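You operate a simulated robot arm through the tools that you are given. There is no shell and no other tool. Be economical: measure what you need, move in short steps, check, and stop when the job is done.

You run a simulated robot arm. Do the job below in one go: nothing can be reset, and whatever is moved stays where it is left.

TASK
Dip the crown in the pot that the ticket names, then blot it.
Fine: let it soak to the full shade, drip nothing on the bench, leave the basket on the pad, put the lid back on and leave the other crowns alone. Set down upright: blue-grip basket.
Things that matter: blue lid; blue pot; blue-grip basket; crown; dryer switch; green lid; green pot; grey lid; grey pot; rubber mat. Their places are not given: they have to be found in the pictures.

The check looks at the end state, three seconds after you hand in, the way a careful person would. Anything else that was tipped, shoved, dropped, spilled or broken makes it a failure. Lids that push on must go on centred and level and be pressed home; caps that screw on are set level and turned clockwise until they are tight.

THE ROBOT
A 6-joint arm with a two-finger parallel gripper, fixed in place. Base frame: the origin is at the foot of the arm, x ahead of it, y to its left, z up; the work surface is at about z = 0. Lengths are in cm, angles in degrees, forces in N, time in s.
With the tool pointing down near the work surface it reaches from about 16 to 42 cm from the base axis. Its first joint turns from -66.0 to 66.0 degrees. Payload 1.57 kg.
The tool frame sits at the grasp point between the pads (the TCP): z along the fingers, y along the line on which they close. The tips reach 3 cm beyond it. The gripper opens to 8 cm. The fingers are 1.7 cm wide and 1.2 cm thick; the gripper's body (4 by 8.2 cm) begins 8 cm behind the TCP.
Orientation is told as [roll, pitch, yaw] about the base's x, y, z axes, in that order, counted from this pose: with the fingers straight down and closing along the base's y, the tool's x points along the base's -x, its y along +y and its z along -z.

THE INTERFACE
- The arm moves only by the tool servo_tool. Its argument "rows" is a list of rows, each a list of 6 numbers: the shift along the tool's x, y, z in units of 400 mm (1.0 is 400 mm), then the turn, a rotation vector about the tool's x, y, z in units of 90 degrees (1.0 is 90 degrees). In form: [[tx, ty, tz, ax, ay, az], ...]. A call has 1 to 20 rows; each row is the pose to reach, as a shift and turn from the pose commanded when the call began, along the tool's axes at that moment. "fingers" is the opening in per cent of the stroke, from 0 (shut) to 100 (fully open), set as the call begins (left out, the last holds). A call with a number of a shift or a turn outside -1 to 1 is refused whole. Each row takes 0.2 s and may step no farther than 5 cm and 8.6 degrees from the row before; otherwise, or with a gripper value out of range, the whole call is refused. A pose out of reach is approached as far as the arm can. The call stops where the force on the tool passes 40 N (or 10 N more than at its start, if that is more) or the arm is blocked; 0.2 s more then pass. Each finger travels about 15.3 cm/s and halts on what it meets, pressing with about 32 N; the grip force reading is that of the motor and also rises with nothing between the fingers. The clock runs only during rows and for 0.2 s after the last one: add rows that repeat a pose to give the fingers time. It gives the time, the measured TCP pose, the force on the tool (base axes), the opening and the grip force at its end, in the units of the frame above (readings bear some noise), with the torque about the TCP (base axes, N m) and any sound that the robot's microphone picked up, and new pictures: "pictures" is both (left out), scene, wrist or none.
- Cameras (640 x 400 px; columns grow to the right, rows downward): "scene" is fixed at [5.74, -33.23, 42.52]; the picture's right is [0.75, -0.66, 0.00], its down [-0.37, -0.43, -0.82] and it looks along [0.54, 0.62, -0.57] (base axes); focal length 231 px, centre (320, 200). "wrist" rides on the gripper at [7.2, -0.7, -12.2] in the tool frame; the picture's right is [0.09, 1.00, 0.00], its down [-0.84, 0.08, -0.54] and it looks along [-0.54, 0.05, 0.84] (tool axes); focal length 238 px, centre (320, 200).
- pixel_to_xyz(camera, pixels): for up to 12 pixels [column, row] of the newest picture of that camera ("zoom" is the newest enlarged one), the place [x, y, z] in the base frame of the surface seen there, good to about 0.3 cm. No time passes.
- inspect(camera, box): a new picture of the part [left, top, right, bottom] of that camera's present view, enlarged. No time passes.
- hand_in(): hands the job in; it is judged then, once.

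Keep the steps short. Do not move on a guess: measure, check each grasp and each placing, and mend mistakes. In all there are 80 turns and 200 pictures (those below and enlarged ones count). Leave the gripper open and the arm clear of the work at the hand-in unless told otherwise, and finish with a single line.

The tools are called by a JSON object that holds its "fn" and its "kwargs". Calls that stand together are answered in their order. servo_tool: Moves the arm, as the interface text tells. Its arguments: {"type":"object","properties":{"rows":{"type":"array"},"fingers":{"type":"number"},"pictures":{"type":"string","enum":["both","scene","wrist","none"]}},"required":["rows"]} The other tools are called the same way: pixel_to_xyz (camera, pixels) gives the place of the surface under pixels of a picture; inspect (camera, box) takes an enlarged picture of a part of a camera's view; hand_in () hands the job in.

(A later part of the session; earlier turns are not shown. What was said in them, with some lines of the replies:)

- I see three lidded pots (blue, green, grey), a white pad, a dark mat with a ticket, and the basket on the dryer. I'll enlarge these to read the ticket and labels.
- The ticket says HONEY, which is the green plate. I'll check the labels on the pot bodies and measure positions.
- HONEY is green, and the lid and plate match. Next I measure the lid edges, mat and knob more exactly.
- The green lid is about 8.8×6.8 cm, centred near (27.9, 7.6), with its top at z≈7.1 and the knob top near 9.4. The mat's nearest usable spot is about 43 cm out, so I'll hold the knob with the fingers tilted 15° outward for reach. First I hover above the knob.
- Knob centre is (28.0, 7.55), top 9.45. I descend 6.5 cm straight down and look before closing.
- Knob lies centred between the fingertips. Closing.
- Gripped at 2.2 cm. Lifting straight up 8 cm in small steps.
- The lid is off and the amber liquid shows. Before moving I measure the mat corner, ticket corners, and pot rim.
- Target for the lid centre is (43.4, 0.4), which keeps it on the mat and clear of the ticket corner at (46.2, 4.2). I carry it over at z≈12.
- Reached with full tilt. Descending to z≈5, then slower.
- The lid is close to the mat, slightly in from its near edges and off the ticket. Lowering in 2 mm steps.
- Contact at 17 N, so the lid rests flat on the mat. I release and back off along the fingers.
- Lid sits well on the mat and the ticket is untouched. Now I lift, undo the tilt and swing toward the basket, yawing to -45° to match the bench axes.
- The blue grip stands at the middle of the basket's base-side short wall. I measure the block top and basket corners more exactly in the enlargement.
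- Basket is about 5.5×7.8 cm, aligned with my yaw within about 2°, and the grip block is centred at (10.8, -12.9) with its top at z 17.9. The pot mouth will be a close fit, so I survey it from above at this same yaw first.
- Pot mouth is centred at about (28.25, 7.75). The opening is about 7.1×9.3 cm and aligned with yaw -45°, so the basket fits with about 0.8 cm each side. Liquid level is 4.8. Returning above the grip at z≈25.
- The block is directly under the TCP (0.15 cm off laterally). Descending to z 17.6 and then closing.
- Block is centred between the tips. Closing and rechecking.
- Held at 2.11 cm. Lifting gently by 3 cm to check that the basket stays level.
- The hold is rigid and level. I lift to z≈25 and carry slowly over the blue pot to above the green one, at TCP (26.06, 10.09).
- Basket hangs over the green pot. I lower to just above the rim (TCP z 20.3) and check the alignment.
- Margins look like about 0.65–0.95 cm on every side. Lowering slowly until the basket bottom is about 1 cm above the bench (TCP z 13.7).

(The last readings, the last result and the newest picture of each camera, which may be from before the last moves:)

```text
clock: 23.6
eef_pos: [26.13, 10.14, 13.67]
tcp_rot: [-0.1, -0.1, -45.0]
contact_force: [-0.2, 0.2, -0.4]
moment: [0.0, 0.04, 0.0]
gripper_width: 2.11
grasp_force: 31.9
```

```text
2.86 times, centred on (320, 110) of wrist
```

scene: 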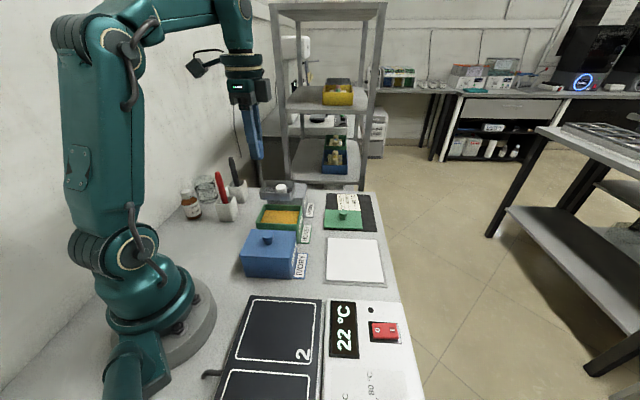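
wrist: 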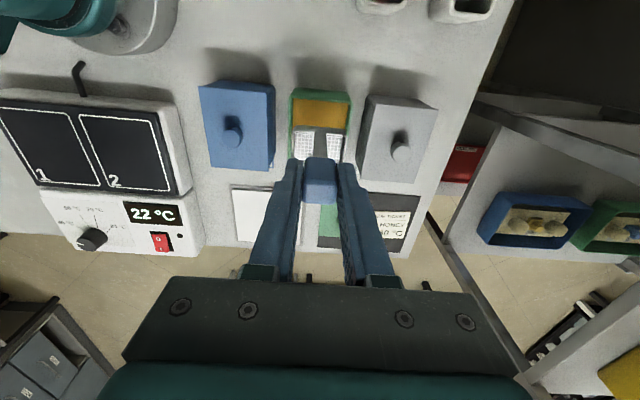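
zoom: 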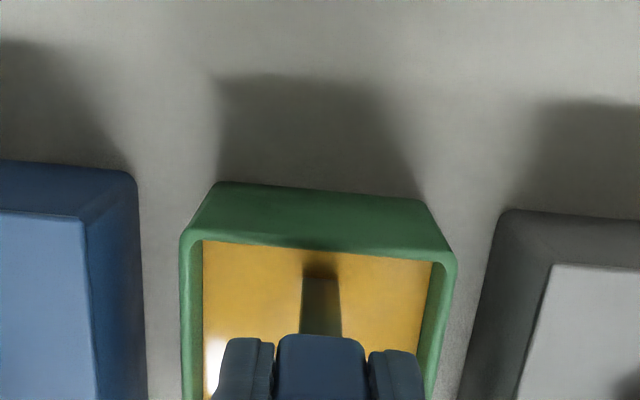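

Fully submerged with no contact. I read the pot's body label for a soak time while waiting.

{"fn": "servo_tool", "kwargs": {"rows": [[0, 0, 0, 0, 0, 0], [0, 0, 0, 0, 0, 0], [0, 0, 0, 0, 0, 0], [0, 0, 0, 0, 0, 0], [0, 0, 0, 0, 0, 0], [0, 0, 0, 0, 0, 0], [0, 0, 0, 0, 0, 0], [0, 0, 0, 0, 0, 0], [0, 0, 0, 0, 0, 0], [0, 0, 0, 0, 0, 0], [0, 0, 0, 0, 0, 0], [0, 0, 0, 0, 0, 0], [0, 0, 0, 0, 0, 0], [0, 0, 0, 0, 0, 0], [0, 0, 0, 0, 0, 0], [0, 0, 0, 0, 0, 0], [0, 0, 0, 0, 0, 0], [0, 0, 0, 0, 0, 0], [0, 0, 0, 0, 0, 0], [0, 0, 0, 0, 0, 0]], "pictures": "none"}}

{"fn": "inspect", "kwargs": {"camera": "scene", "box": [310, 210, 325, 240]}}

{"fn": "inspect", "kwargs": {"camera": "scene", "box": [296, 205, 326, 245]}}

```text
clock: 27.8
eef_pos: [26.12, 10.08, 13.72]
tcp_rot: [0.0, 0.1, -45.0]
contact_force: [0.3, -0.8, -1.0]
moment: [-0.01, 0.04, 0.01]
gripper_width: 2.1
grasp_force: 32.1
```

```text
13.33 times, centred on (318, 225) of scene
```

zoom: 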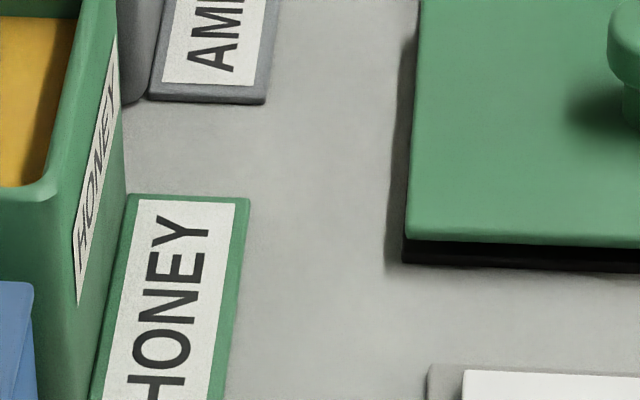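

```text
10.00 times, centred on (311, 225) of scene
```

zoom: 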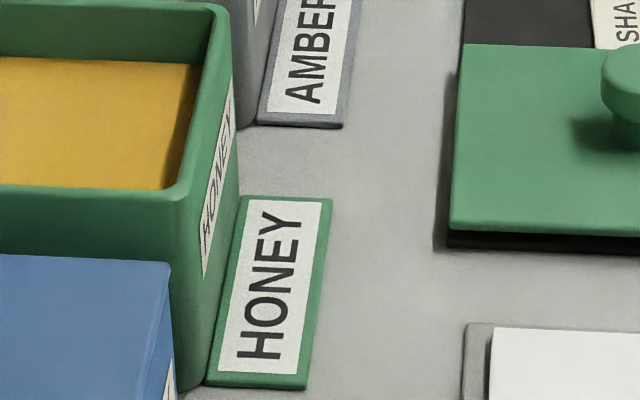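

No soak time is given. I soak longer and then judge by colour.

{"fn": "servo_tool", "kwargs": {"rows": [[0, 0, 0, 0, 0, 0], [0, 0, 0, 0, 0, 0], [0, 0, 0, 0, 0, 0], [0, 0, 0, 0, 0, 0], [0, 0, 0, 0, 0, 0], [0, 0, 0, 0, 0, 0], [0, 0, 0, 0, 0, 0], [0, 0, 0, 0, 0, 0], [0, 0, 0, 0, 0, 0], [0, 0, 0, 0, 0, 0], [0, 0, 0, 0, 0, 0], [0, 0, 0, 0, 0, 0], [0, 0, 0, 0, 0, 0], [0, 0, 0, 0, 0, 0], [0, 0, 0, 0, 0, 0], [0, 0, 0, 0, 0, 0], [0, 0, 0, 0, 0, 0], [0, 0, 0, 0, 0, 0], [0, 0, 0, 0, 0, 0], [0, 0, 0, 0, 0, 0]], "pictures": "none"}}

{"fn": "servo_tool", "kwargs": {"rows": [[0, 0, 0, 0, 0, 0], [0, 0, 0, 0, 0, 0], [0, 0, 0, 0, 0, 0], [0, 0, 0, 0, 0, 0], [0, 0, 0, 0, 0, 0], [0, 0, -0.01, 0, 0, 0], [0, 0, -0.02, 0, 0, 0], [0, 0, -0.03, 0, 0, 0], [0, 0, -0.04, 0, 0, 0], [0, 0, -0.05, 0, 0, 0], [0, 0, -0.06, 0, 0, 0], [0, 0, -0.07, 0, 0, 0], [0, 0, -0.08, 0, 0, 0], [0, 0, -0.09, 0, 0, 0], [0, 0, -0.1, 0, 0, 0], [0, 0, -0.11, 0, 0, 0], [0, 0, -0.12, 0, 0, 0]], "pictures": "none"}}

{"fn": "inspect", "kwargs": {"camera": "scene", "box": [245, 180, 315, 240]}}

```text
clock: 32.0
eef_pos: [26.12, 10.08, 13.69]
tcp_rot: [0.0, 0.0, -45.0]
contact_force: [-0.3, -0.1, -1.0]
moment: [0.0, 0.03, 0.01]
gripper_width: 2.09
grasp_force: 32.4
```

```text
clock: 35.6
eef_pos: [26.1, 10.08, 18.52]
tcp_rot: [0.1, 0.1, -45.0]
contact_force: [0.0, -0.3, -0.3]
moment: [0.03, 0.03, 0.0]
gripper_width: 2.11
grasp_force: 32.3
```

```text
6.67 times, centred on (280, 210) of scene
```

zoom: 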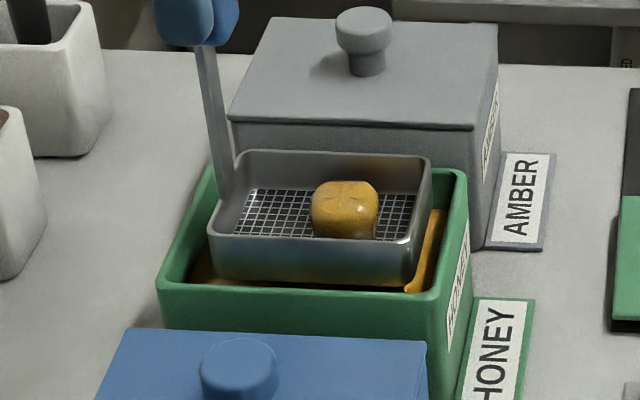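

The crown has taken a honey colour (a drop is falling into the pot). To be sure of full shade I dip again for about 8 s and compare the colour.

{"fn": "servo_tool", "kwargs": {"rows": [[0, 0, 0.015, 0, 0, 0], [0, 0, 0.03, 0, 0, 0], [0, 0, 0.045, 0, 0, 0], [0, 0, 0.06, 0, 0, 0], [0, 0, 0.075, 0, 0, 0], [0, 0, 0.09, 0, 0, 0], [0, 0, 0.105, 0, 0, 0], [0, 0, 0.12, 0, 0, 0], [0, 0, 0.12, 0, 0, 0], [0, 0, 0.12, 0, 0, 0], [0, 0, 0.12, 0, 0, 0], [0, 0, 0.12, 0, 0, 0], [0, 0, 0.12, 0, 0, 0], [0, 0, 0.12, 0, 0, 0], [0, 0, 0.12, 0, 0, 0], [0, 0, 0.12, 0, 0, 0], [0, 0, 0.12, 0, 0, 0], [0, 0, 0.12, 0, 0, 0], [0, 0, 0.12, 0, 0, 0], [0, 0, 0.12, 0, 0, 0]], "pictures": "none"}}

{"fn": "servo_tool", "kwargs": {"rows": [[0, 0, 0, 0, 0, 0], [0, 0, 0, 0, 0, 0], [0, 0, 0, 0, 0, 0], [0, 0, 0, 0, 0, 0], [0, 0, 0, 0, 0, 0], [0, 0, 0, 0, 0, 0], [0, 0, 0, 0, 0, 0], [0, 0, 0, 0, 0, 0], [0, 0, 0, 0, 0, 0], [0, 0, 0, 0, 0, 0], [0, 0, 0, 0, 0, 0], [0, 0, 0, 0, 0, 0], [0, 0, 0, 0, 0, 0], [0, 0, 0, 0, 0, 0], [0, 0, 0, 0, 0, 0], [0, 0, 0, 0, 0, 0], [0, 0, 0, 0, 0, 0], [0, 0, 0, 0, 0, 0], [0, 0, 0, 0, 0, 0], [0, 0, 0, 0, 0, 0]], "pictures": "none"}}

{"fn": "servo_tool", "kwargs": {"rows": [[0, 0, 0, 0, 0, 0], [0, 0, 0, 0, 0, 0], [0, 0, 0, 0, 0, 0], [0, 0, 0, 0, 0, 0], [0, 0, 0, 0, 0, 0], [0, 0, -0.01, 0, 0, 0], [0, 0, -0.02, 0, 0, 0], [0, 0, -0.03, 0, 0, 0], [0, 0, -0.04, 0, 0, 0], [0, 0, -0.05, 0, 0, 0], [0, 0, -0.06, 0, 0, 0], [0, 0, -0.07, 0, 0, 0], [0, 0, -0.08, 0, 0, 0], [0, 0, -0.09, 0, 0, 0], [0, 0, -0.1, 0, 0, 0], [0, 0, -0.11, 0, 0, 0], [0, 0, -0.12, 0, 0, 0]], "pictures": "none"}}

{"fn": "inspect", "kwargs": {"camera": "scene", "box": [245, 180, 315, 240]}}

```text
clock: 39.8
eef_pos: [26.0, 10.11, 13.8]
tcp_rot: [0.1, 0.0, -44.9]
contact_force: [0.2, 0.1, -0.6]
moment: [0.01, 0.01, 0.01]
gripper_width: 2.12
grasp_force: 31.6
```

```text
clock: 44.0
eef_pos: [26.14, 10.18, 13.71]
tcp_rot: [0.0, 0.0, -45.0]
contact_force: [-0.8, -0.8, -0.9]
moment: [-0.01, 0.02, -0.02]
gripper_width: 2.12
grasp_force: 31.8
```

```text
clock: 47.6
eef_pos: [26.16, 10.02, 18.57]
tcp_rot: [0.0, 0.0, -44.9]
contact_force: [0.2, -0.2, -0.9]
moment: [0.03, -0.01, -0.03]
gripper_width: 2.11
grasp_force: 32.2
```

```text
6.67 times, centred on (280, 210) of scene
```

zoom: 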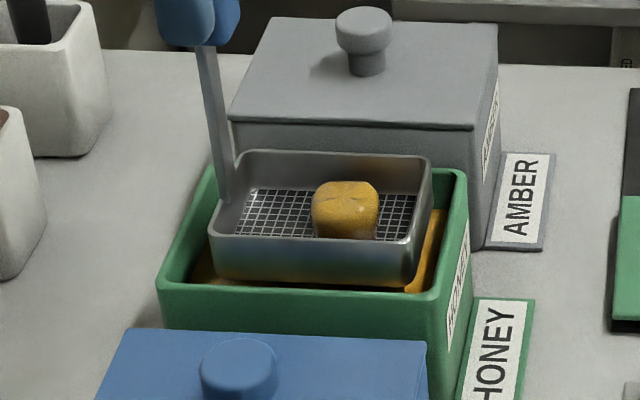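

The shade is unchanged, so it is at full colour. Now I hold it above the liquid to drip out, checking the underside.

{"fn": "servo_tool", "kwargs": {"rows": [[0, 0, -0.01, 0, 0, 0], [0, 0, -0.01, 0, 0, 0], [0, 0, -0.01, 0, 0, 0], [0, 0, -0.01, 0, 0, 0], [0, 0, -0.01, 0, 0, 0], [0, 0, -0.01, 0, 0, 0], [0, 0, -0.01, 0, 0, 0], [0, 0, -0.01, 0, 0, 0], [0, 0, -0.01, 0, 0, 0], [0, 0, -0.01, 0, 0, 0], [0, 0, -0.01, 0, 0, 0], [0, 0, -0.01, 0, 0, 0], [0, 0, -0.01, 0, 0, 0], [0, 0, -0.01, 0, 0, 0], [0, 0, -0.01, 0, 0, 0], [0, 0, -0.01, 0, 0, 0], [0, 0, -0.01, 0, 0, 0], [0, 0, -0.01, 0, 0, 0], [0, 0, -0.01, 0, 0, 0], [0, 0, -0.01, 0, 0, 0]], "pictures": "none"}}

{"fn": "servo_tool", "kwargs": {"rows": [[0, 0, 0, 0, 0, 0], [0, 0, 0, 0, 0, 0], [0, 0, 0, 0, 0, 0], [0, 0, 0, 0, 0, 0], [0, 0, 0, 0, 0, 0], [0, 0, 0, 0, 0, 0], [0, 0, 0, 0, 0, 0], [0, 0, 0, 0, 0, 0], [0, 0, 0, 0, 0, 0], [0, 0, 0, 0, 0, 0], [0, 0, 0, 0, 0, 0], [0, 0, 0, 0, 0, 0], [0, 0, 0, 0, 0, 0], [0, 0, 0, 0, 0, 0], [0, 0, 0, 0, 0, 0], [0, 0, 0, 0, 0, 0], [0, 0, 0, 0, 0, 0], [0, 0, 0, 0, 0, 0], [0, 0, 0, 0, 0, 0], [0, 0, -0.05, 0, 0, 0]], "pictures": "none"}}

{"fn": "inspect", "kwargs": {"camera": "scene", "box": [245, 170, 315, 240]}}

```text
clock: 51.8
eef_pos: [26.12, 10.07, 18.88]
tcp_rot: [0.0, 0.0, -45.0]
contact_force: [-0.3, -0.4, -0.2]
moment: [0.01, -0.02, -0.03]
gripper_width: 2.11
grasp_force: 32.0
```

```text
clock: 56.0
eef_pos: [26.22, 9.92, 20.83]
tcp_rot: [0.0, 0.0, -45.0]
contact_force: [0.4, 0.5, -0.3]
moment: [0.01, 0.03, 0.0]
gripper_width: 2.07
grasp_force: 32.0
```

```text
5.71 times, centred on (280, 205) of scene
```

zoom: 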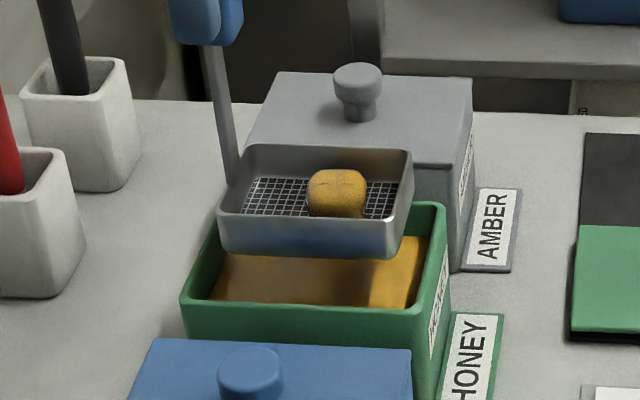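

No drop hangs now. I wait a few more seconds for safety and measure the pad for the set-down.

{"fn": "servo_tool", "kwargs": {"rows": [[0, 0, 0, 0, 0, 0], [0, 0, 0, 0, 0, 0], [0, 0, 0, 0, 0, 0], [0, 0, 0, 0, 0, 0], [0, 0, 0, 0, 0, 0], [0, 0, 0, 0, 0, 0], [0, 0, 0, 0, 0, 0], [0, 0, 0, 0, 0, 0], [0, 0, 0, 0, 0, 0], [0, 0, 0, 0, 0, 0], [0, 0, 0, 0, 0, 0], [0, 0, 0, 0, 0, 0], [0, 0, 0, 0, 0, 0], [0, 0, 0, 0, 0, 0], [0, 0, 0, 0, 0, 0], [0, 0, 0, 0, 0, 0], [0, 0, 0, 0, 0, 0], [0, 0, 0, 0, 0, 0], [0, 0, 0, 0, 0, 0], [0, 0, 0, 0, 0, 0]]}}

{"fn": "inspect", "kwargs": {"camera": "scene", "box": [245, 170, 395, 290]}}

{"fn": "pixel_to_xyz", "kwargs": {"camera": "scene", "pixels": [[329, 239], [379, 239], [328, 279], [382, 282], [354, 259], [345, 250]]}}

```text
clock: 60.2
eef_pos: [26.14, 10.06, 20.89]
tcp_rot: [-0.1, 0.0, -44.9]
contact_force: [0.7, 0.0, -0.6]
moment: [0.02, 0.05, 0.0]
gripper_width: 2.1
grasp_force: 32.2
```

scene: 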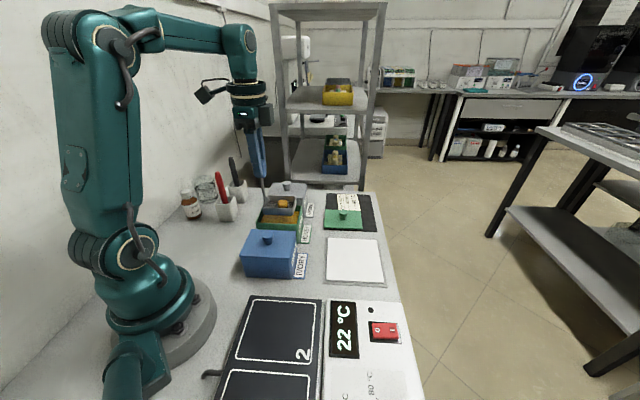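
wrist: 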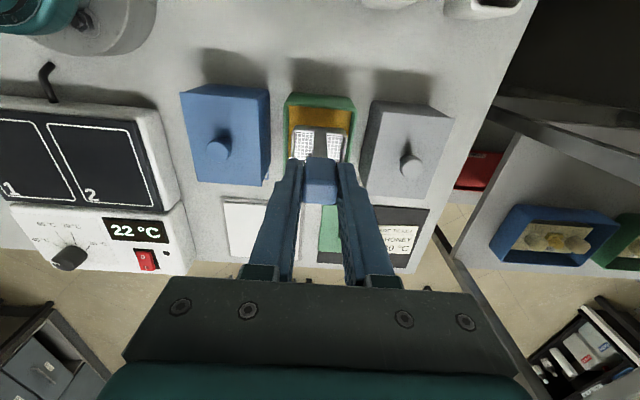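

```text
3.33 times, centred on (320, 230) of scene
```

zoom: 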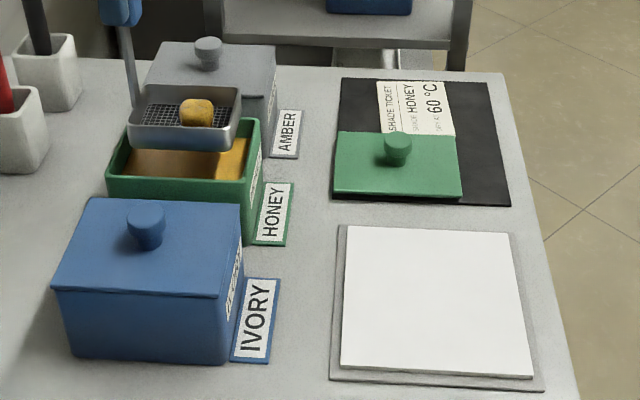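

```text
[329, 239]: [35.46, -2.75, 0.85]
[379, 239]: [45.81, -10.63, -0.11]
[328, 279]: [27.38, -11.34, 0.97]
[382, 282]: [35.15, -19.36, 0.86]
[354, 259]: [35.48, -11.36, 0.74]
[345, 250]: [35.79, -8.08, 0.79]
```

Pad centre is about (35.4, -11.1, 0.85). Nothing drips, so I carry the basket level over to TCP (33.2, -8.8) at z 23.

{"fn": "servo_tool", "kwargs": {"rows": [[0, 0, -0.03, 0, 0, 0], [0, 0, -0.053, 0, 0, 0], [-0.025, -0.011, -0.053, 0, 0, 0], [-0.08, -0.036, -0.053, 0, 0, 0], [-0.14, -0.064, -0.053, 0, 0, 0], [-0.2, -0.091, -0.053, 0, 0, 0], [-0.26, -0.118, -0.053, 0, 0, 0], [-0.32, -0.145, -0.053, 0, 0, 0], [-0.38, -0.172, -0.053, 0, 0, 0], [-0.43, -0.195, -0.053, 0, 0, 0], [-0.457, -0.2075, -0.053, 0, 0, 0], [-0.457, -0.2075, -0.053, 0, 0, 0]]}}

{"fn": "inspect", "kwargs": {"camera": "scene", "box": [260, 150, 420, 290]}}

```text
clock: 62.8
eef_pos: [33.23, -8.81, 23.0]
tcp_rot: [0.0, 0.0, -45.0]
contact_force: [0.7, -0.1, -0.4]
moment: [0.01, 0.0, -0.03]
gripper_width: 2.09
grasp_force: 32.1
```

scene: 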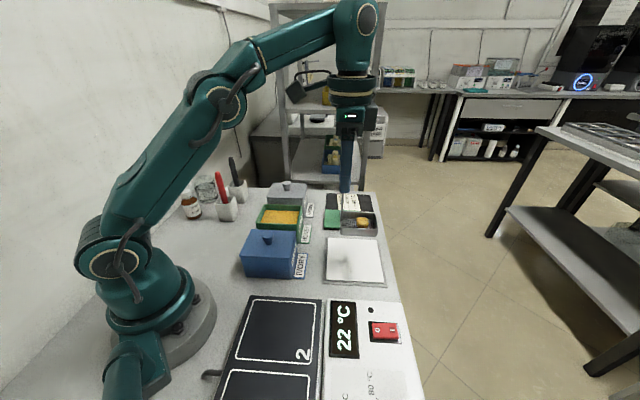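
wrist: 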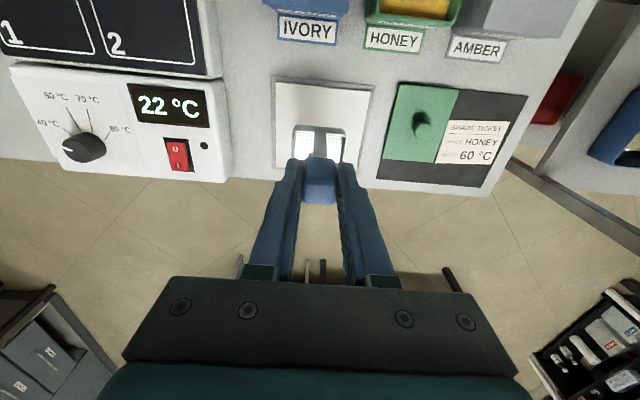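

```text
2.86 times, centred on (340, 220) of scene
```

zoom: 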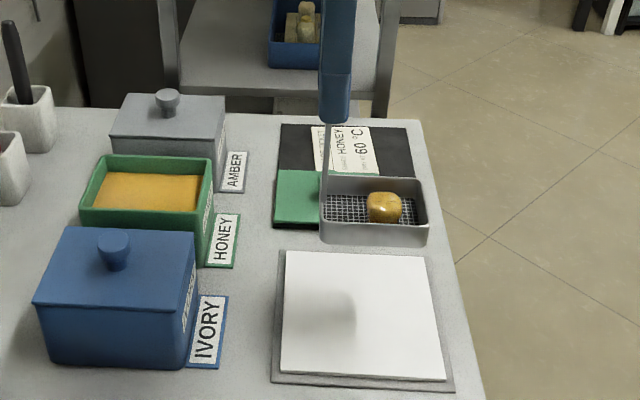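

Aligned over the pad, no drips on the bench. Lowering to about 0.8 cm above the pad.

{"fn": "servo_tool", "kwargs": {"rows": [[0, 0, 0.05, 0, 0, 0], [0, 0, 0.1, 0, 0, 0], [0, 0, 0.15, 0, 0, 0], [0, 0, 0.19, 0, 0, 0], [0, 0, 0.2175, 0, 0, 0], [0, 0, 0.2175, 0, 0, 0]], "pictures": "none"}}

{"fn": "inspect", "kwargs": {"camera": "scene", "box": [300, 190, 420, 290]}}

```text
clock: 64.2
eef_pos: [33.22, -8.81, 14.29]
tcp_rot: [0.0, 0.0, -45.1]
contact_force: [0.4, -0.8, -0.3]
moment: [0.04, 0.03, -0.04]
gripper_width: 2.09
grasp_force: 31.3
```

```text
4.00 times, centred on (360, 240) of scene
```

zoom: 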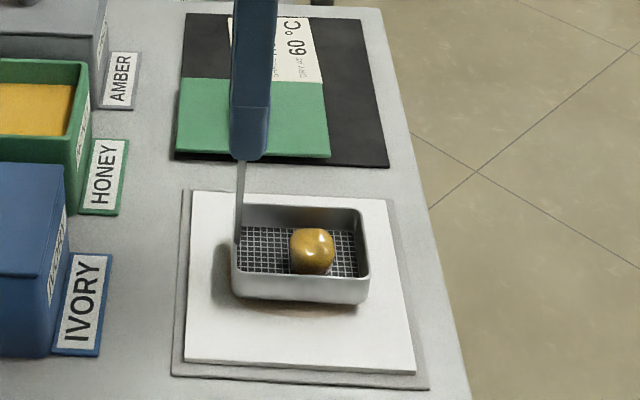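

The basket is inside the pad area. Lowering in 1.5–2 mm steps until contact.

{"fn": "servo_tool", "kwargs": {"rows": [[0, 0, 0.005, 0, 0, 0], [0, 0, 0.01, 0, 0, 0], [0, 0, 0.014, 0, 0, 0], [0, 0, 0.018, 0, 0, 0]], "pictures": "none"}}

{"fn": "inspect", "kwargs": {"camera": "scene", "box": [300, 190, 420, 290]}}

```text
clock: 65.2
eef_pos: [33.21, -8.73, 13.56]
tcp_rot: [0.0, 0.0, -44.9]
contact_force: [0.2, 0.0, 0.6]
moment: [0.02, 0.0, 0.01]
gripper_width: 2.11
grasp_force: 32.0
```

```text
4.00 times, centred on (360, 240) of scene
```

zoom: 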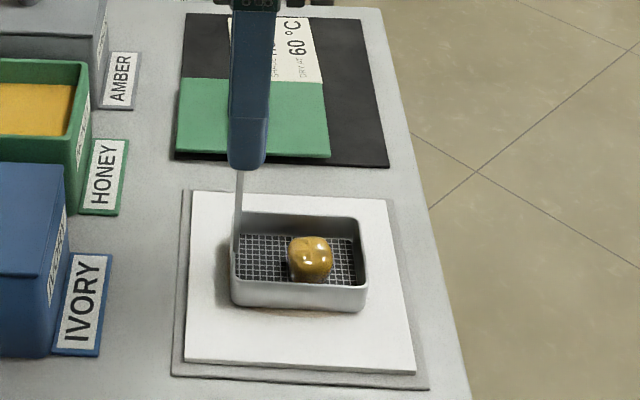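

{"fn": "servo_tool", "kwargs": {"rows": [[0, 0, 0.003, 0, 0, 0], [0, 0, 0.006, 0, 0, 0]], "pictures": "none"}}

```text
clock: 65.8
eef_pos: [33.23, -8.65, 13.41]
tcp_rot: [0.1, -0.1, -44.9]
contact_force: [-6.4, 4.3, 22.4]
moment: [-0.05, 0.15, -0.01]
gripper_width: 2.13
grasp_force: 31.7
```

Firm contact (22 N). I ease up slightly and open the fingers, staying in place to check.

{"fn": "servo_tool", "kwargs": {"rows": [[0, 0, -0.002, 0, 0, 0], [0, 0, -0.002, 0, 0, 0], [0, 0, -0.002, 0, 0, 0], [0, 0, -0.002, 0, 0, 0]], "pictures": "none"}}

{"fn": "servo_tool", "kwargs": {"rows": [[0, 0, 0, 0, 0, 0], [0, 0, 0, 0, 0, 0], [0, 0, 0, 0, 0, 0]], "fingers": 70}}

{"fn": "inspect", "kwargs": {"camera": "scene", "box": [300, 190, 420, 290]}}

```text
clock: 66.8
eef_pos: [33.29, -8.76, 13.41]
tcp_rot: [0.1, -0.1, -45.1]
contact_force: [0.4, -1.6, 12.5]
moment: [-0.33, -0.3, 0.0]
gripper_width: 2.08
grasp_force: 32.1
```

```text
clock: 67.6
eef_pos: [33.21, -8.74, 13.46]
tcp_rot: [0.1, 0.0, -45.0]
contact_force: [1.0, -0.4, 0.1]
moment: [0.04, 0.03, 0.01]
gripper_width: 5.58
grasp_force: 0.0
```

scene: 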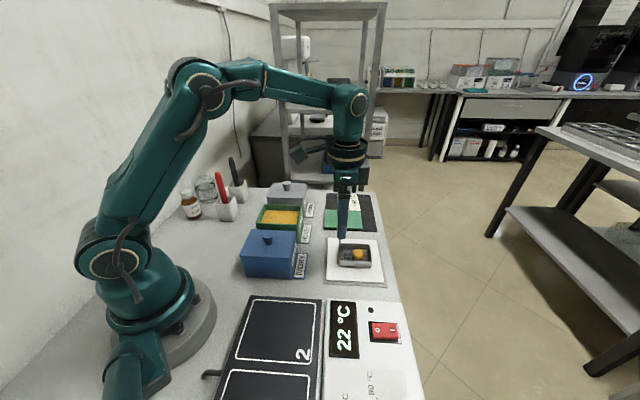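
wrist: 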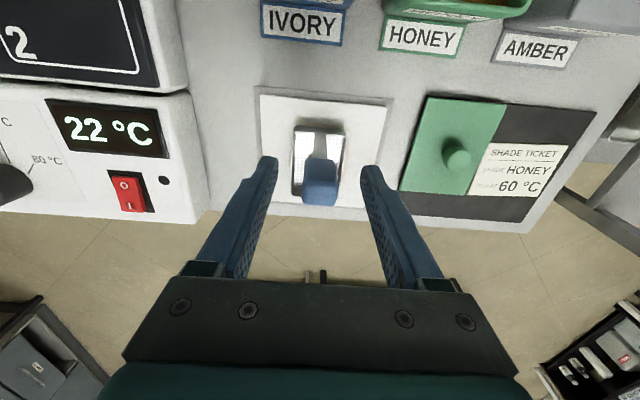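

```text
4.00 times, centred on (360, 240) of scene
```

zoom: 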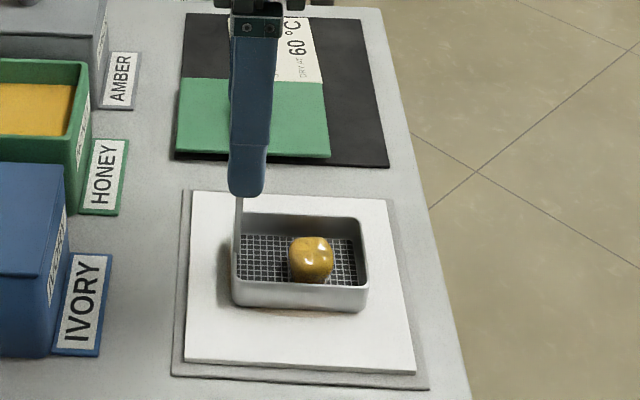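

The basket stands upright by itself on the pad. I retreat straight up, then yaw back to 0 heading for the lid.

{"fn": "servo_tool", "kwargs": {"rows": [[0, 0, -0.05, 0, 0, 0], [0, 0, -0.12, 0, 0, 0], [0, 0, -0.22, 0, 0, 0], [0, 0, -0.3, 0, 0, 0], [0.01, 0.04, -0.3, 0, 0, -0.083], [0.02, 0.08, -0.3, 0, 0, -0.167], [0.03, 0.12, -0.3, 0, 0, -0.25], [0.04, 0.16, -0.3, 0, 0, -0.333], [0.05, 0.2, -0.3, 0, 0, -0.417], [0.062, 0.239, -0.3, 0, 0, -0.5], [0.062, 0.239, -0.3, 0, 0, -0.5]], "pictures": "scene"}}

```text
clock: 70.0
eef_pos: [34.91, -0.49, 23.4]
tcp_rot: [0.0, -0.3, 0.0]
contact_force: [0.4, 0.8, -0.3]
moment: [-0.04, 0.0, 0.01]
gripper_width: 5.59
grasp_force: 0.0
out of reach, approached as far as the arm can: row 4, 5, 6, 7, 8, 9, 10, 11
```

scene: 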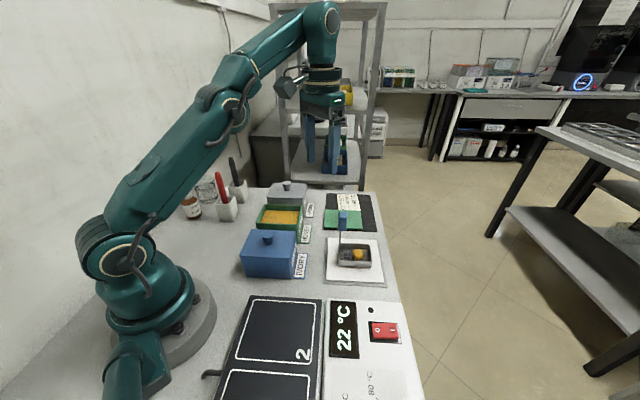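

At reach limit; I descend 8 cm while adding the tilt, and then read where I am.

{"fn": "servo_tool", "kwargs": {"rows": [[0, 0, 0.08, 0, -0.06, 0], [0, 0, 0.16, 0, -0.11, 0], [0, 0, 0.22, 0, -0.167, 0], [0, 0, 0.22, 0, -0.167, 0]], "pictures": "none"}}

```text
clock: 71.0
eef_pos: [34.9, -0.48, 14.45]
tcp_rot: [0.0, -15.1, 0.0]
contact_force: [1.3, -0.3, -0.7]
moment: [-0.02, -0.01, -0.02]
gripper_width: 5.61
grasp_force: 0.1
```

{"fn": "servo_tool", "kwargs": {"rows": [[-0.066, 0.012, 0.036, 0, 0, 0], [-0.132, 0.024, 0.072, 0, 0, 0], [-0.132, 0.024, 0.072, 0, 0, 0]], "pictures": "wrist"}}

{"fn": "inspect", "kwargs": {"camera": "wrist", "box": [240, 50, 400, 170]}}

```text
clock: 71.8
eef_pos: [40.8, 0.68, 13.1]
tcp_rot: [0.0, -15.0, 0.0]
contact_force: [0.5, 0.0, 0.1]
moment: [0.02, 0.03, 0.01]
gripper_width: 5.6
grasp_force: 0.0
```

wrist: 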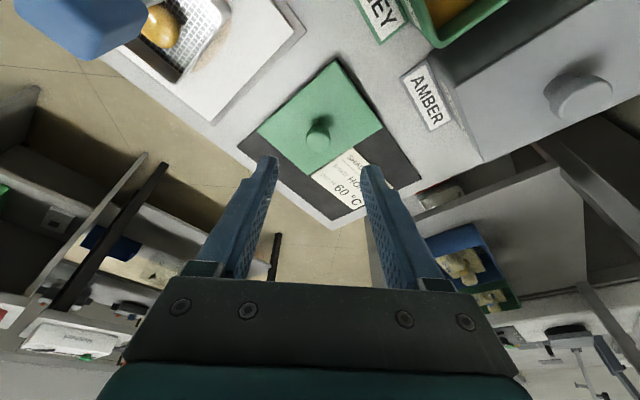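

```text
3.33 times, centred on (320, 110) of wrist
```

zoom: 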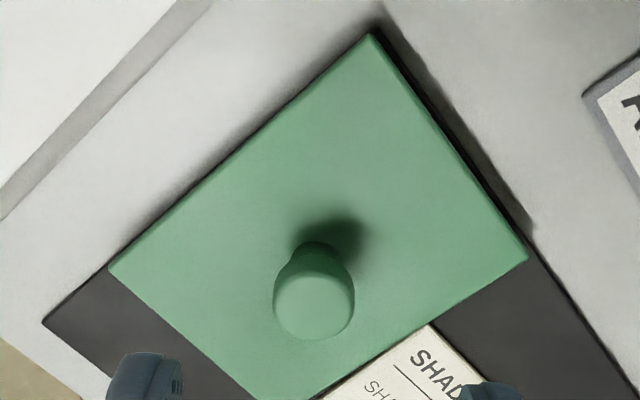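

View matches the release view. I advance along the fingers back to the release pose.

{"fn": "servo_tool", "kwargs": {"rows": [[0, -0.003, 0.1, 0, 0, 0], [0, -0.004, 0.18, 0, 0, 0], [0, -0.004, 0.219, 0, 0, 0], [0, -0.004, 0.219, 0, 0, 0]], "pictures": "wrist"}}

```text
clock: 72.8
eef_pos: [43.05, 0.33, 4.44]
tcp_rot: [0.0, -15.0, 0.0]
contact_force: [0.2, -0.3, 0.7]
moment: [0.02, 0.03, 0.01]
gripper_width: 5.62
grasp_force: 0.0
```

wrist: 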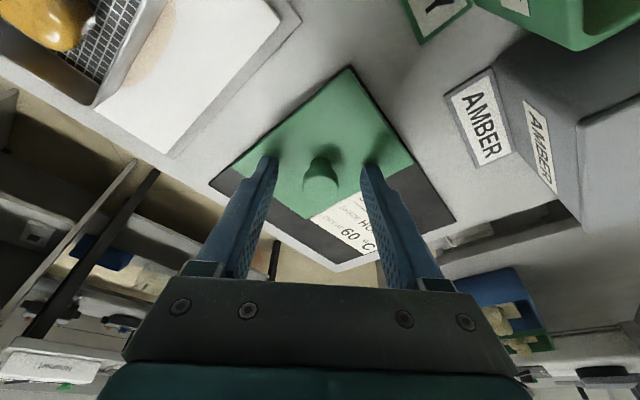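

Knob centred between tips. Closing and lifting 8 cm straight up.

{"fn": "servo_tool", "kwargs": {"rows": [[0, 0, 0, 0, 0, 0], [0, 0, 0, 0, 0, 0], [0, 0, 0, 0, 0, 0]], "fingers": 0, "pictures": "none"}}

{"fn": "servo_tool", "kwargs": {"rows": [[-0.0065, 0, -0.024, 0, 0, 0], [-0.02, 0, -0.075, 0, 0, 0], [-0.045, 0, -0.168, 0, 0, 0], [-0.07, 0, -0.26, 0, 0, 0], [-0.07, 0, -0.26, 0, 0, 0]]}}

```text
clock: 73.6
eef_pos: [43.1, 0.34, 4.5]
tcp_rot: [0.0, -15.0, 0.0]
contact_force: [0.4, -0.2, 0.1]
moment: [0.02, 0.02, 0.03]
gripper_width: 2.2
grasp_force: 31.9
```

```text
clock: 74.8
eef_pos: [42.93, 0.27, 15.33]
tcp_rot: [0.1, -15.0, 0.1]
contact_force: [-0.8, -0.4, 0.0]
moment: [0.0, -0.01, 0.0]
gripper_width: 2.2
grasp_force: 31.9
```

scene: 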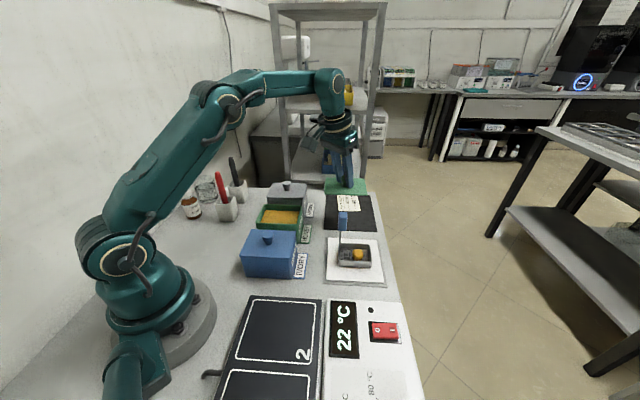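
wrist: 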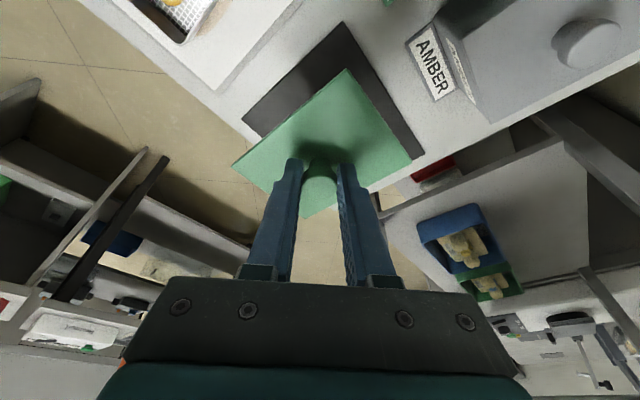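

Lid sits in the grip as before. I carry it back above the green pot at z 18.5.

{"fn": "servo_tool", "kwargs": {"rows": [[-0.02, 0, -0.077, 0, 0, 0], [0.05, 0.035, -0.096, 0, 0, 0], [0.13, 0.074, -0.117, 0, 0, 0], [0.21, 0.114, -0.138, 0, 0, 0], [0.29, 0.154, -0.16, 0, 0, 0], [0.3545, 0.186, -0.177, 0, 0, 0], [0.3545, 0.186, -0.177, 0, 0, 0]]}}

{"fn": "inspect", "kwargs": {"camera": "wrist", "box": [220, 0, 430, 190]}}

```text
clock: 76.4
eef_pos: [27.44, 7.76, 18.58]
tcp_rot: [0.1, -15.1, 0.0]
contact_force: [0.1, 0.6, 0.3]
moment: [-0.01, 0.02, 0.02]
gripper_width: 2.21
grasp_force: 32.1
```

scene: 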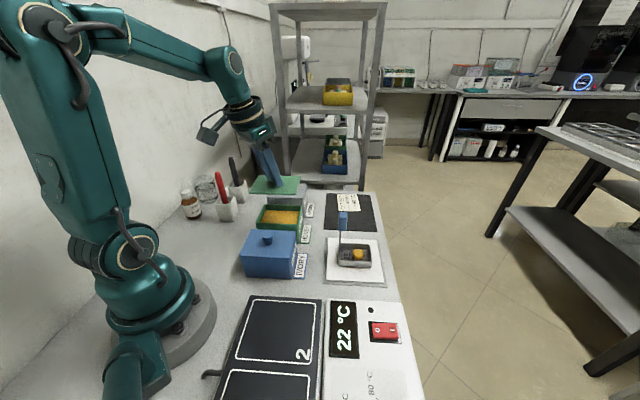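
wrist: 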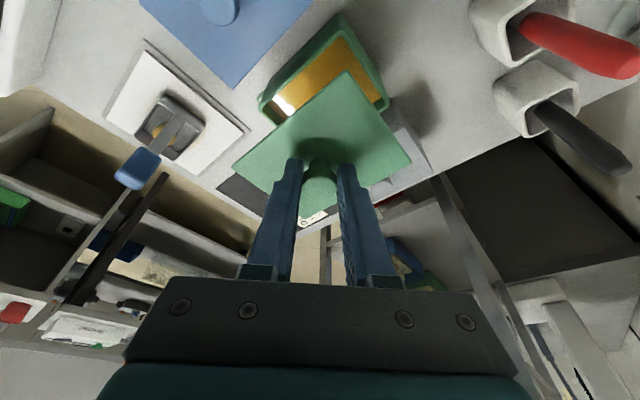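

```text
2.11 times, centred on (325, 95) of wrist
```

zoom: 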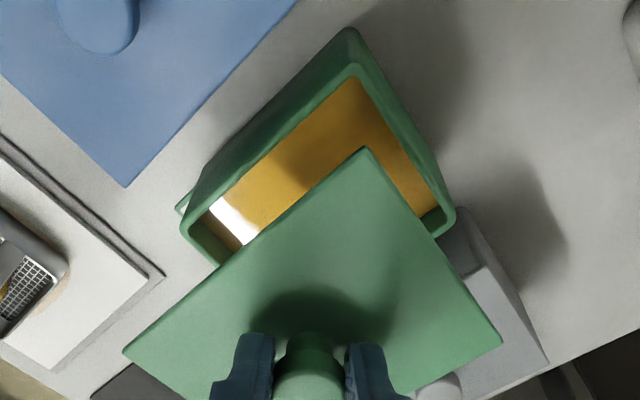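

Position matches the original lift pose. Lowering to 1 cm above the seat.

{"fn": "servo_tool", "kwargs": {"rows": [[0.0152, 0, 0.057, 0, 0, 0], [0.0305, 0, 0.114, 0, 0, 0], [0.0458, 0, 0.171, 0, 0, 0], [0.0458, 0, 0.171, 0, 0, 0]], "pictures": "wrist"}}

{"fn": "inspect", "kwargs": {"camera": "scene", "box": [240, 180, 320, 250]}}

{"fn": "inspect", "kwargs": {"camera": "wrist", "box": [220, 20, 430, 210]}}

```text
clock: 77.4
eef_pos: [27.42, 7.68, 11.36]
tcp_rot: [0.0, -15.0, 0.0]
contact_force: [0.1, -0.3, 0.3]
moment: [-0.01, -0.02, -0.02]
gripper_width: 2.17
grasp_force: 32.1
```

wrist: 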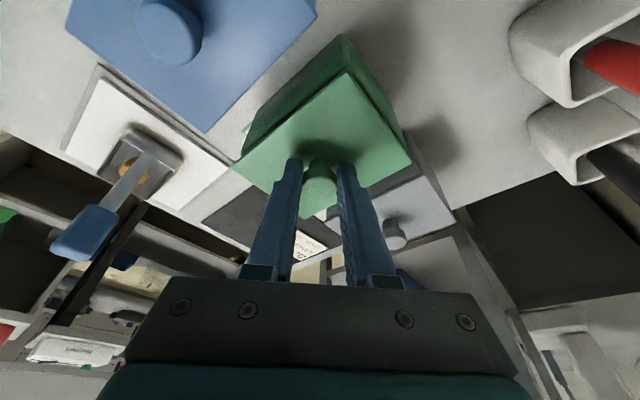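

```text
5.71 times, centred on (280, 215) of scene
```

zoom: 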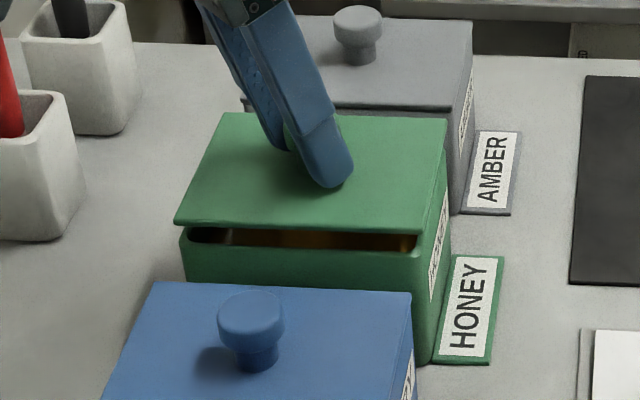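

```text
2.11 times, centred on (325, 115) of wrist
```

zoom: 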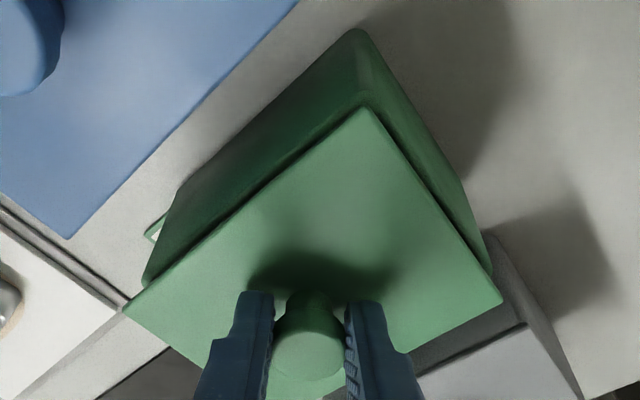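

The lid hovers level over the mouth; its small apparent overhang is the same as in the original picture. Lowering in 2 mm steps.

{"fn": "servo_tool", "kwargs": {"rows": [[0.0013, 0, 0.0048, 0, 0, 0], [0.0026, 0, 0.0097, 0, 0, 0], [0.0039, 0, 0.0145, 0, 0, 0], [0.0052, 0, 0.0193, 0, 0, 0]], "pictures": "none"}}

{"fn": "inspect", "kwargs": {"camera": "scene", "box": [240, 180, 320, 250]}}

```text
clock: 78.4
eef_pos: [27.55, 7.76, 10.52]
tcp_rot: [0.0, -15.1, 0.0]
contact_force: [-0.8, -0.7, 0.0]
moment: [0.05, 0.01, -0.01]
gripper_width: 2.22
grasp_force: 32.1
```

```text
5.71 times, centred on (280, 215) of scene
```

zoom: 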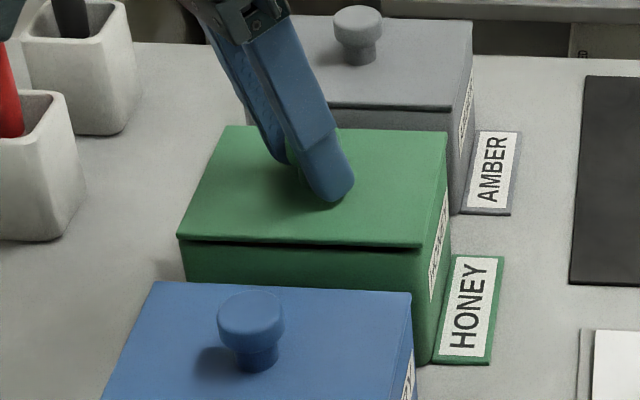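

Nearly seated, with a thin gap still at the front. Pressing on in 1 mm steps.

{"fn": "servo_tool", "kwargs": {"rows": [[0.0006, 0, 0.0024, 0, 0, 0], [0.0013, 0, 0.0048, 0, 0, 0], [0.0013, 0, 0.0048, 0, 0, 0]], "pictures": "none"}}

{"fn": "inspect", "kwargs": {"camera": "scene", "box": [240, 180, 320, 250]}}

```text
clock: 79.2
eef_pos: [27.62, 7.72, 10.41]
tcp_rot: [0.1, -14.9, 0.1]
contact_force: [-0.4, -0.5, 0.1]
moment: [0.02, 0.01, 0.0]
gripper_width: 2.21
grasp_force: 32.4
```

```text
5.71 times, centred on (280, 215) of scene
```

zoom: 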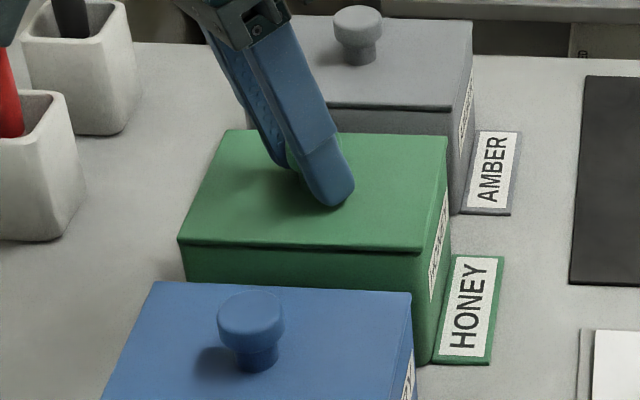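

{"fn": "servo_tool", "kwargs": {"rows": [[0.0006, 0, 0.0024, 0, 0, 0], [0.0013, 0, 0.0048, 0, 0, 0]], "pictures": "none"}}

```text
clock: 79.8
eef_pos: [27.55, 7.81, 10.3]
tcp_rot: [-0.1, -15.2, 0.0]
contact_force: [-3.8, -2.2, 20.4]
moment: [0.02, 0.54, -0.03]
gripper_width: 2.18
grasp_force: 31.8
```

Contact at 20 N: the lid is seated. I check the seam and then release.

{"fn": "inspect", "kwargs": {"camera": "scene", "box": [250, 195, 310, 245]}}

{"fn": "servo_tool", "kwargs": {"rows": [[0, 0, 0, 0, 0, 0], [0, 0, 0, 0, 0, 0], [0, 0, 0, 0, 0, 0], [0, 0, -0.04, 0, 0, 0], [0, 0, -0.1, 0, 0, 0], [0, 0, -0.18, 0, 0, 0]], "fingers": 80}}

{"fn": "inspect", "kwargs": {"camera": "scene", "box": [225, 175, 325, 285]}}

{"fn": "inspect", "kwargs": {"camera": "wrist", "box": [220, 0, 430, 190]}}

```text
8.00 times, centred on (280, 220) of scene
```

zoom: 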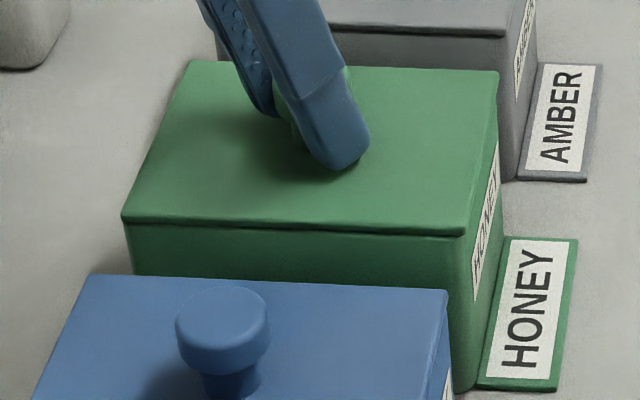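

```text
clock: 81.2
eef_pos: [25.61, 7.73, 17.19]
tcp_rot: [0.0, -14.9, 0.0]
contact_force: [-0.6, -0.3, -0.2]
moment: [0.03, 0.0, 0.01]
gripper_width: 6.42
grasp_force: 0.0
```

scene: 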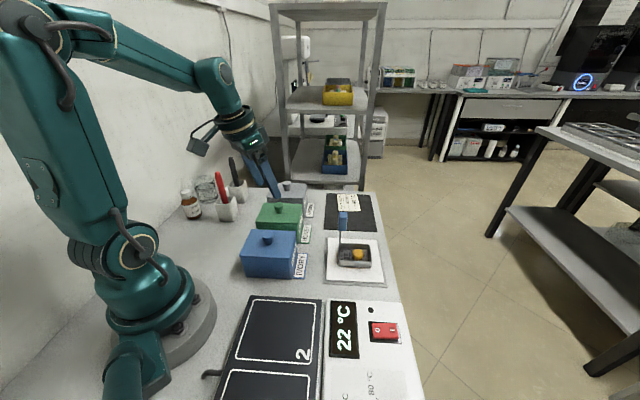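
wrist: 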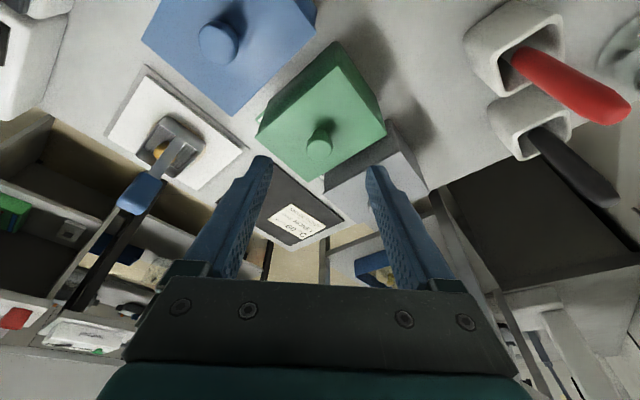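

```text
3.64 times, centred on (275, 230) of scene
```

zoom: 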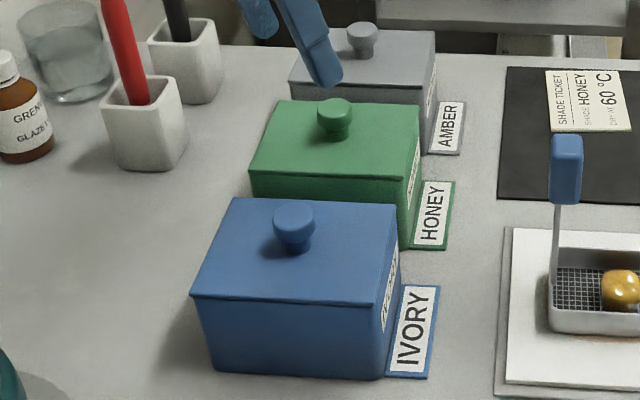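

```text
2.11 times, centred on (325, 95) of wrist
```

zoom: 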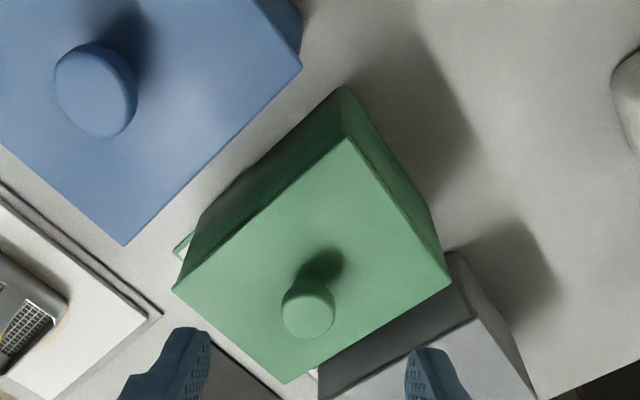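

The green lid looks seated like its neighbours. I verify its height at the corners and look at the basket and crown.

{"fn": "pixel_to_xyz", "kwargs": {"camera": "wrist", "pixels": [[338, 72], [264, 128], [306, 171], [376, 132], [320, 143], [300, 130], [345, 110], [230, 88], [378, 190]]}}

{"fn": "inspect", "kwargs": {"camera": "scene", "box": [315, 190, 395, 290]}}

```text
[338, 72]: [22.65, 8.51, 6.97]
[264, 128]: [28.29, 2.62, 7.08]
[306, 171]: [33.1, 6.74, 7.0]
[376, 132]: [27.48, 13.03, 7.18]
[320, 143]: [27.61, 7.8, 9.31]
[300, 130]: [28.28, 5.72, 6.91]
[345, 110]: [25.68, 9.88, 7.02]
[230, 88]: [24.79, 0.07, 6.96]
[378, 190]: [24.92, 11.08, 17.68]
```

```text
4.00 times, centred on (355, 240) of scene
```

zoom: 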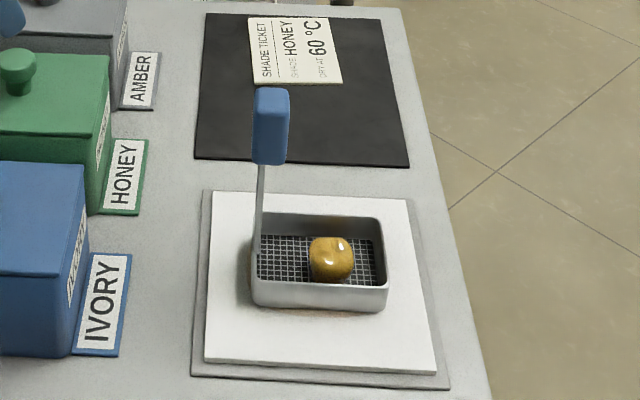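

All lid corners read z 7.0–7.2, level and equal to the blue lid. The mat, ticket and basket look clean. I move the arm up and clear for a last check.

{"fn": "servo_tool", "kwargs": {"rows": [[0, 0, -0.08, 0, 0.03, 0], [0, 0, -0.16, 0, 0.07, 0], [0, 0, -0.24, 0, 0.11, 0], [0.02, 0, -0.3, 0, 0.167, 0], [0.02, 0, -0.3, 0, 0.167, 0]], "fingers": 100}}

{"fn": "inspect", "kwargs": {"camera": "scene", "box": [220, 170, 400, 300]}}

```text
clock: 82.4
eef_pos: [21.8, 7.65, 28.61]
tcp_rot: [0.0, 0.1, 0.0]
contact_force: [-0.6, -0.4, 0.3]
moment: [-0.05, -0.02, 0.04]
gripper_width: 7.97
grasp_force: 0.1
```

scene: 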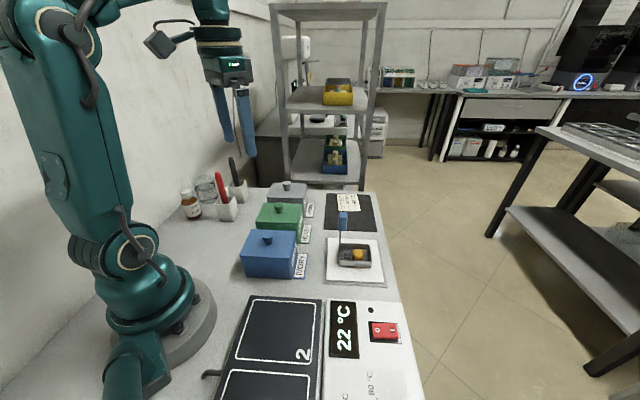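
wrist: 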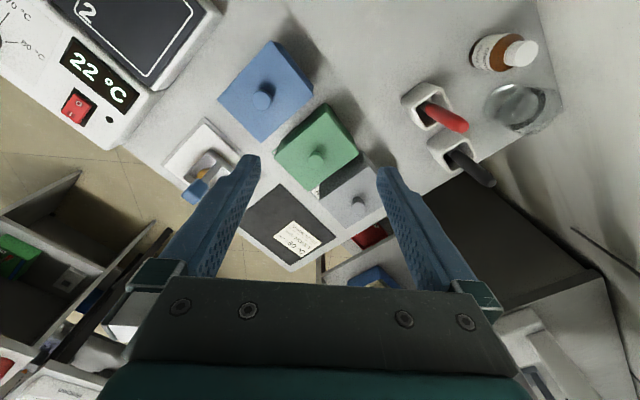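

```text
3.08 times, centred on (310, 235) of scene
```

zoom: 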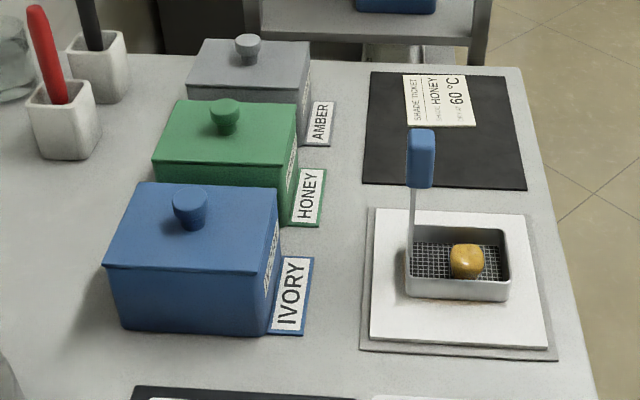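

The bench is clean, the lids are on, and the basket stands upright on the pad with the honey-coloured crown. The gripper is open and clear, so I'm handing in.

{"fn": "hand_in", "kwargs": {}}

```text
The job is handed in.
```

The crown was soaked to full shade in the HONEY (green) pot, drained over it and left to blot, with its basket upright on the pad, the green lid back on level, and no drips seen on the bench.
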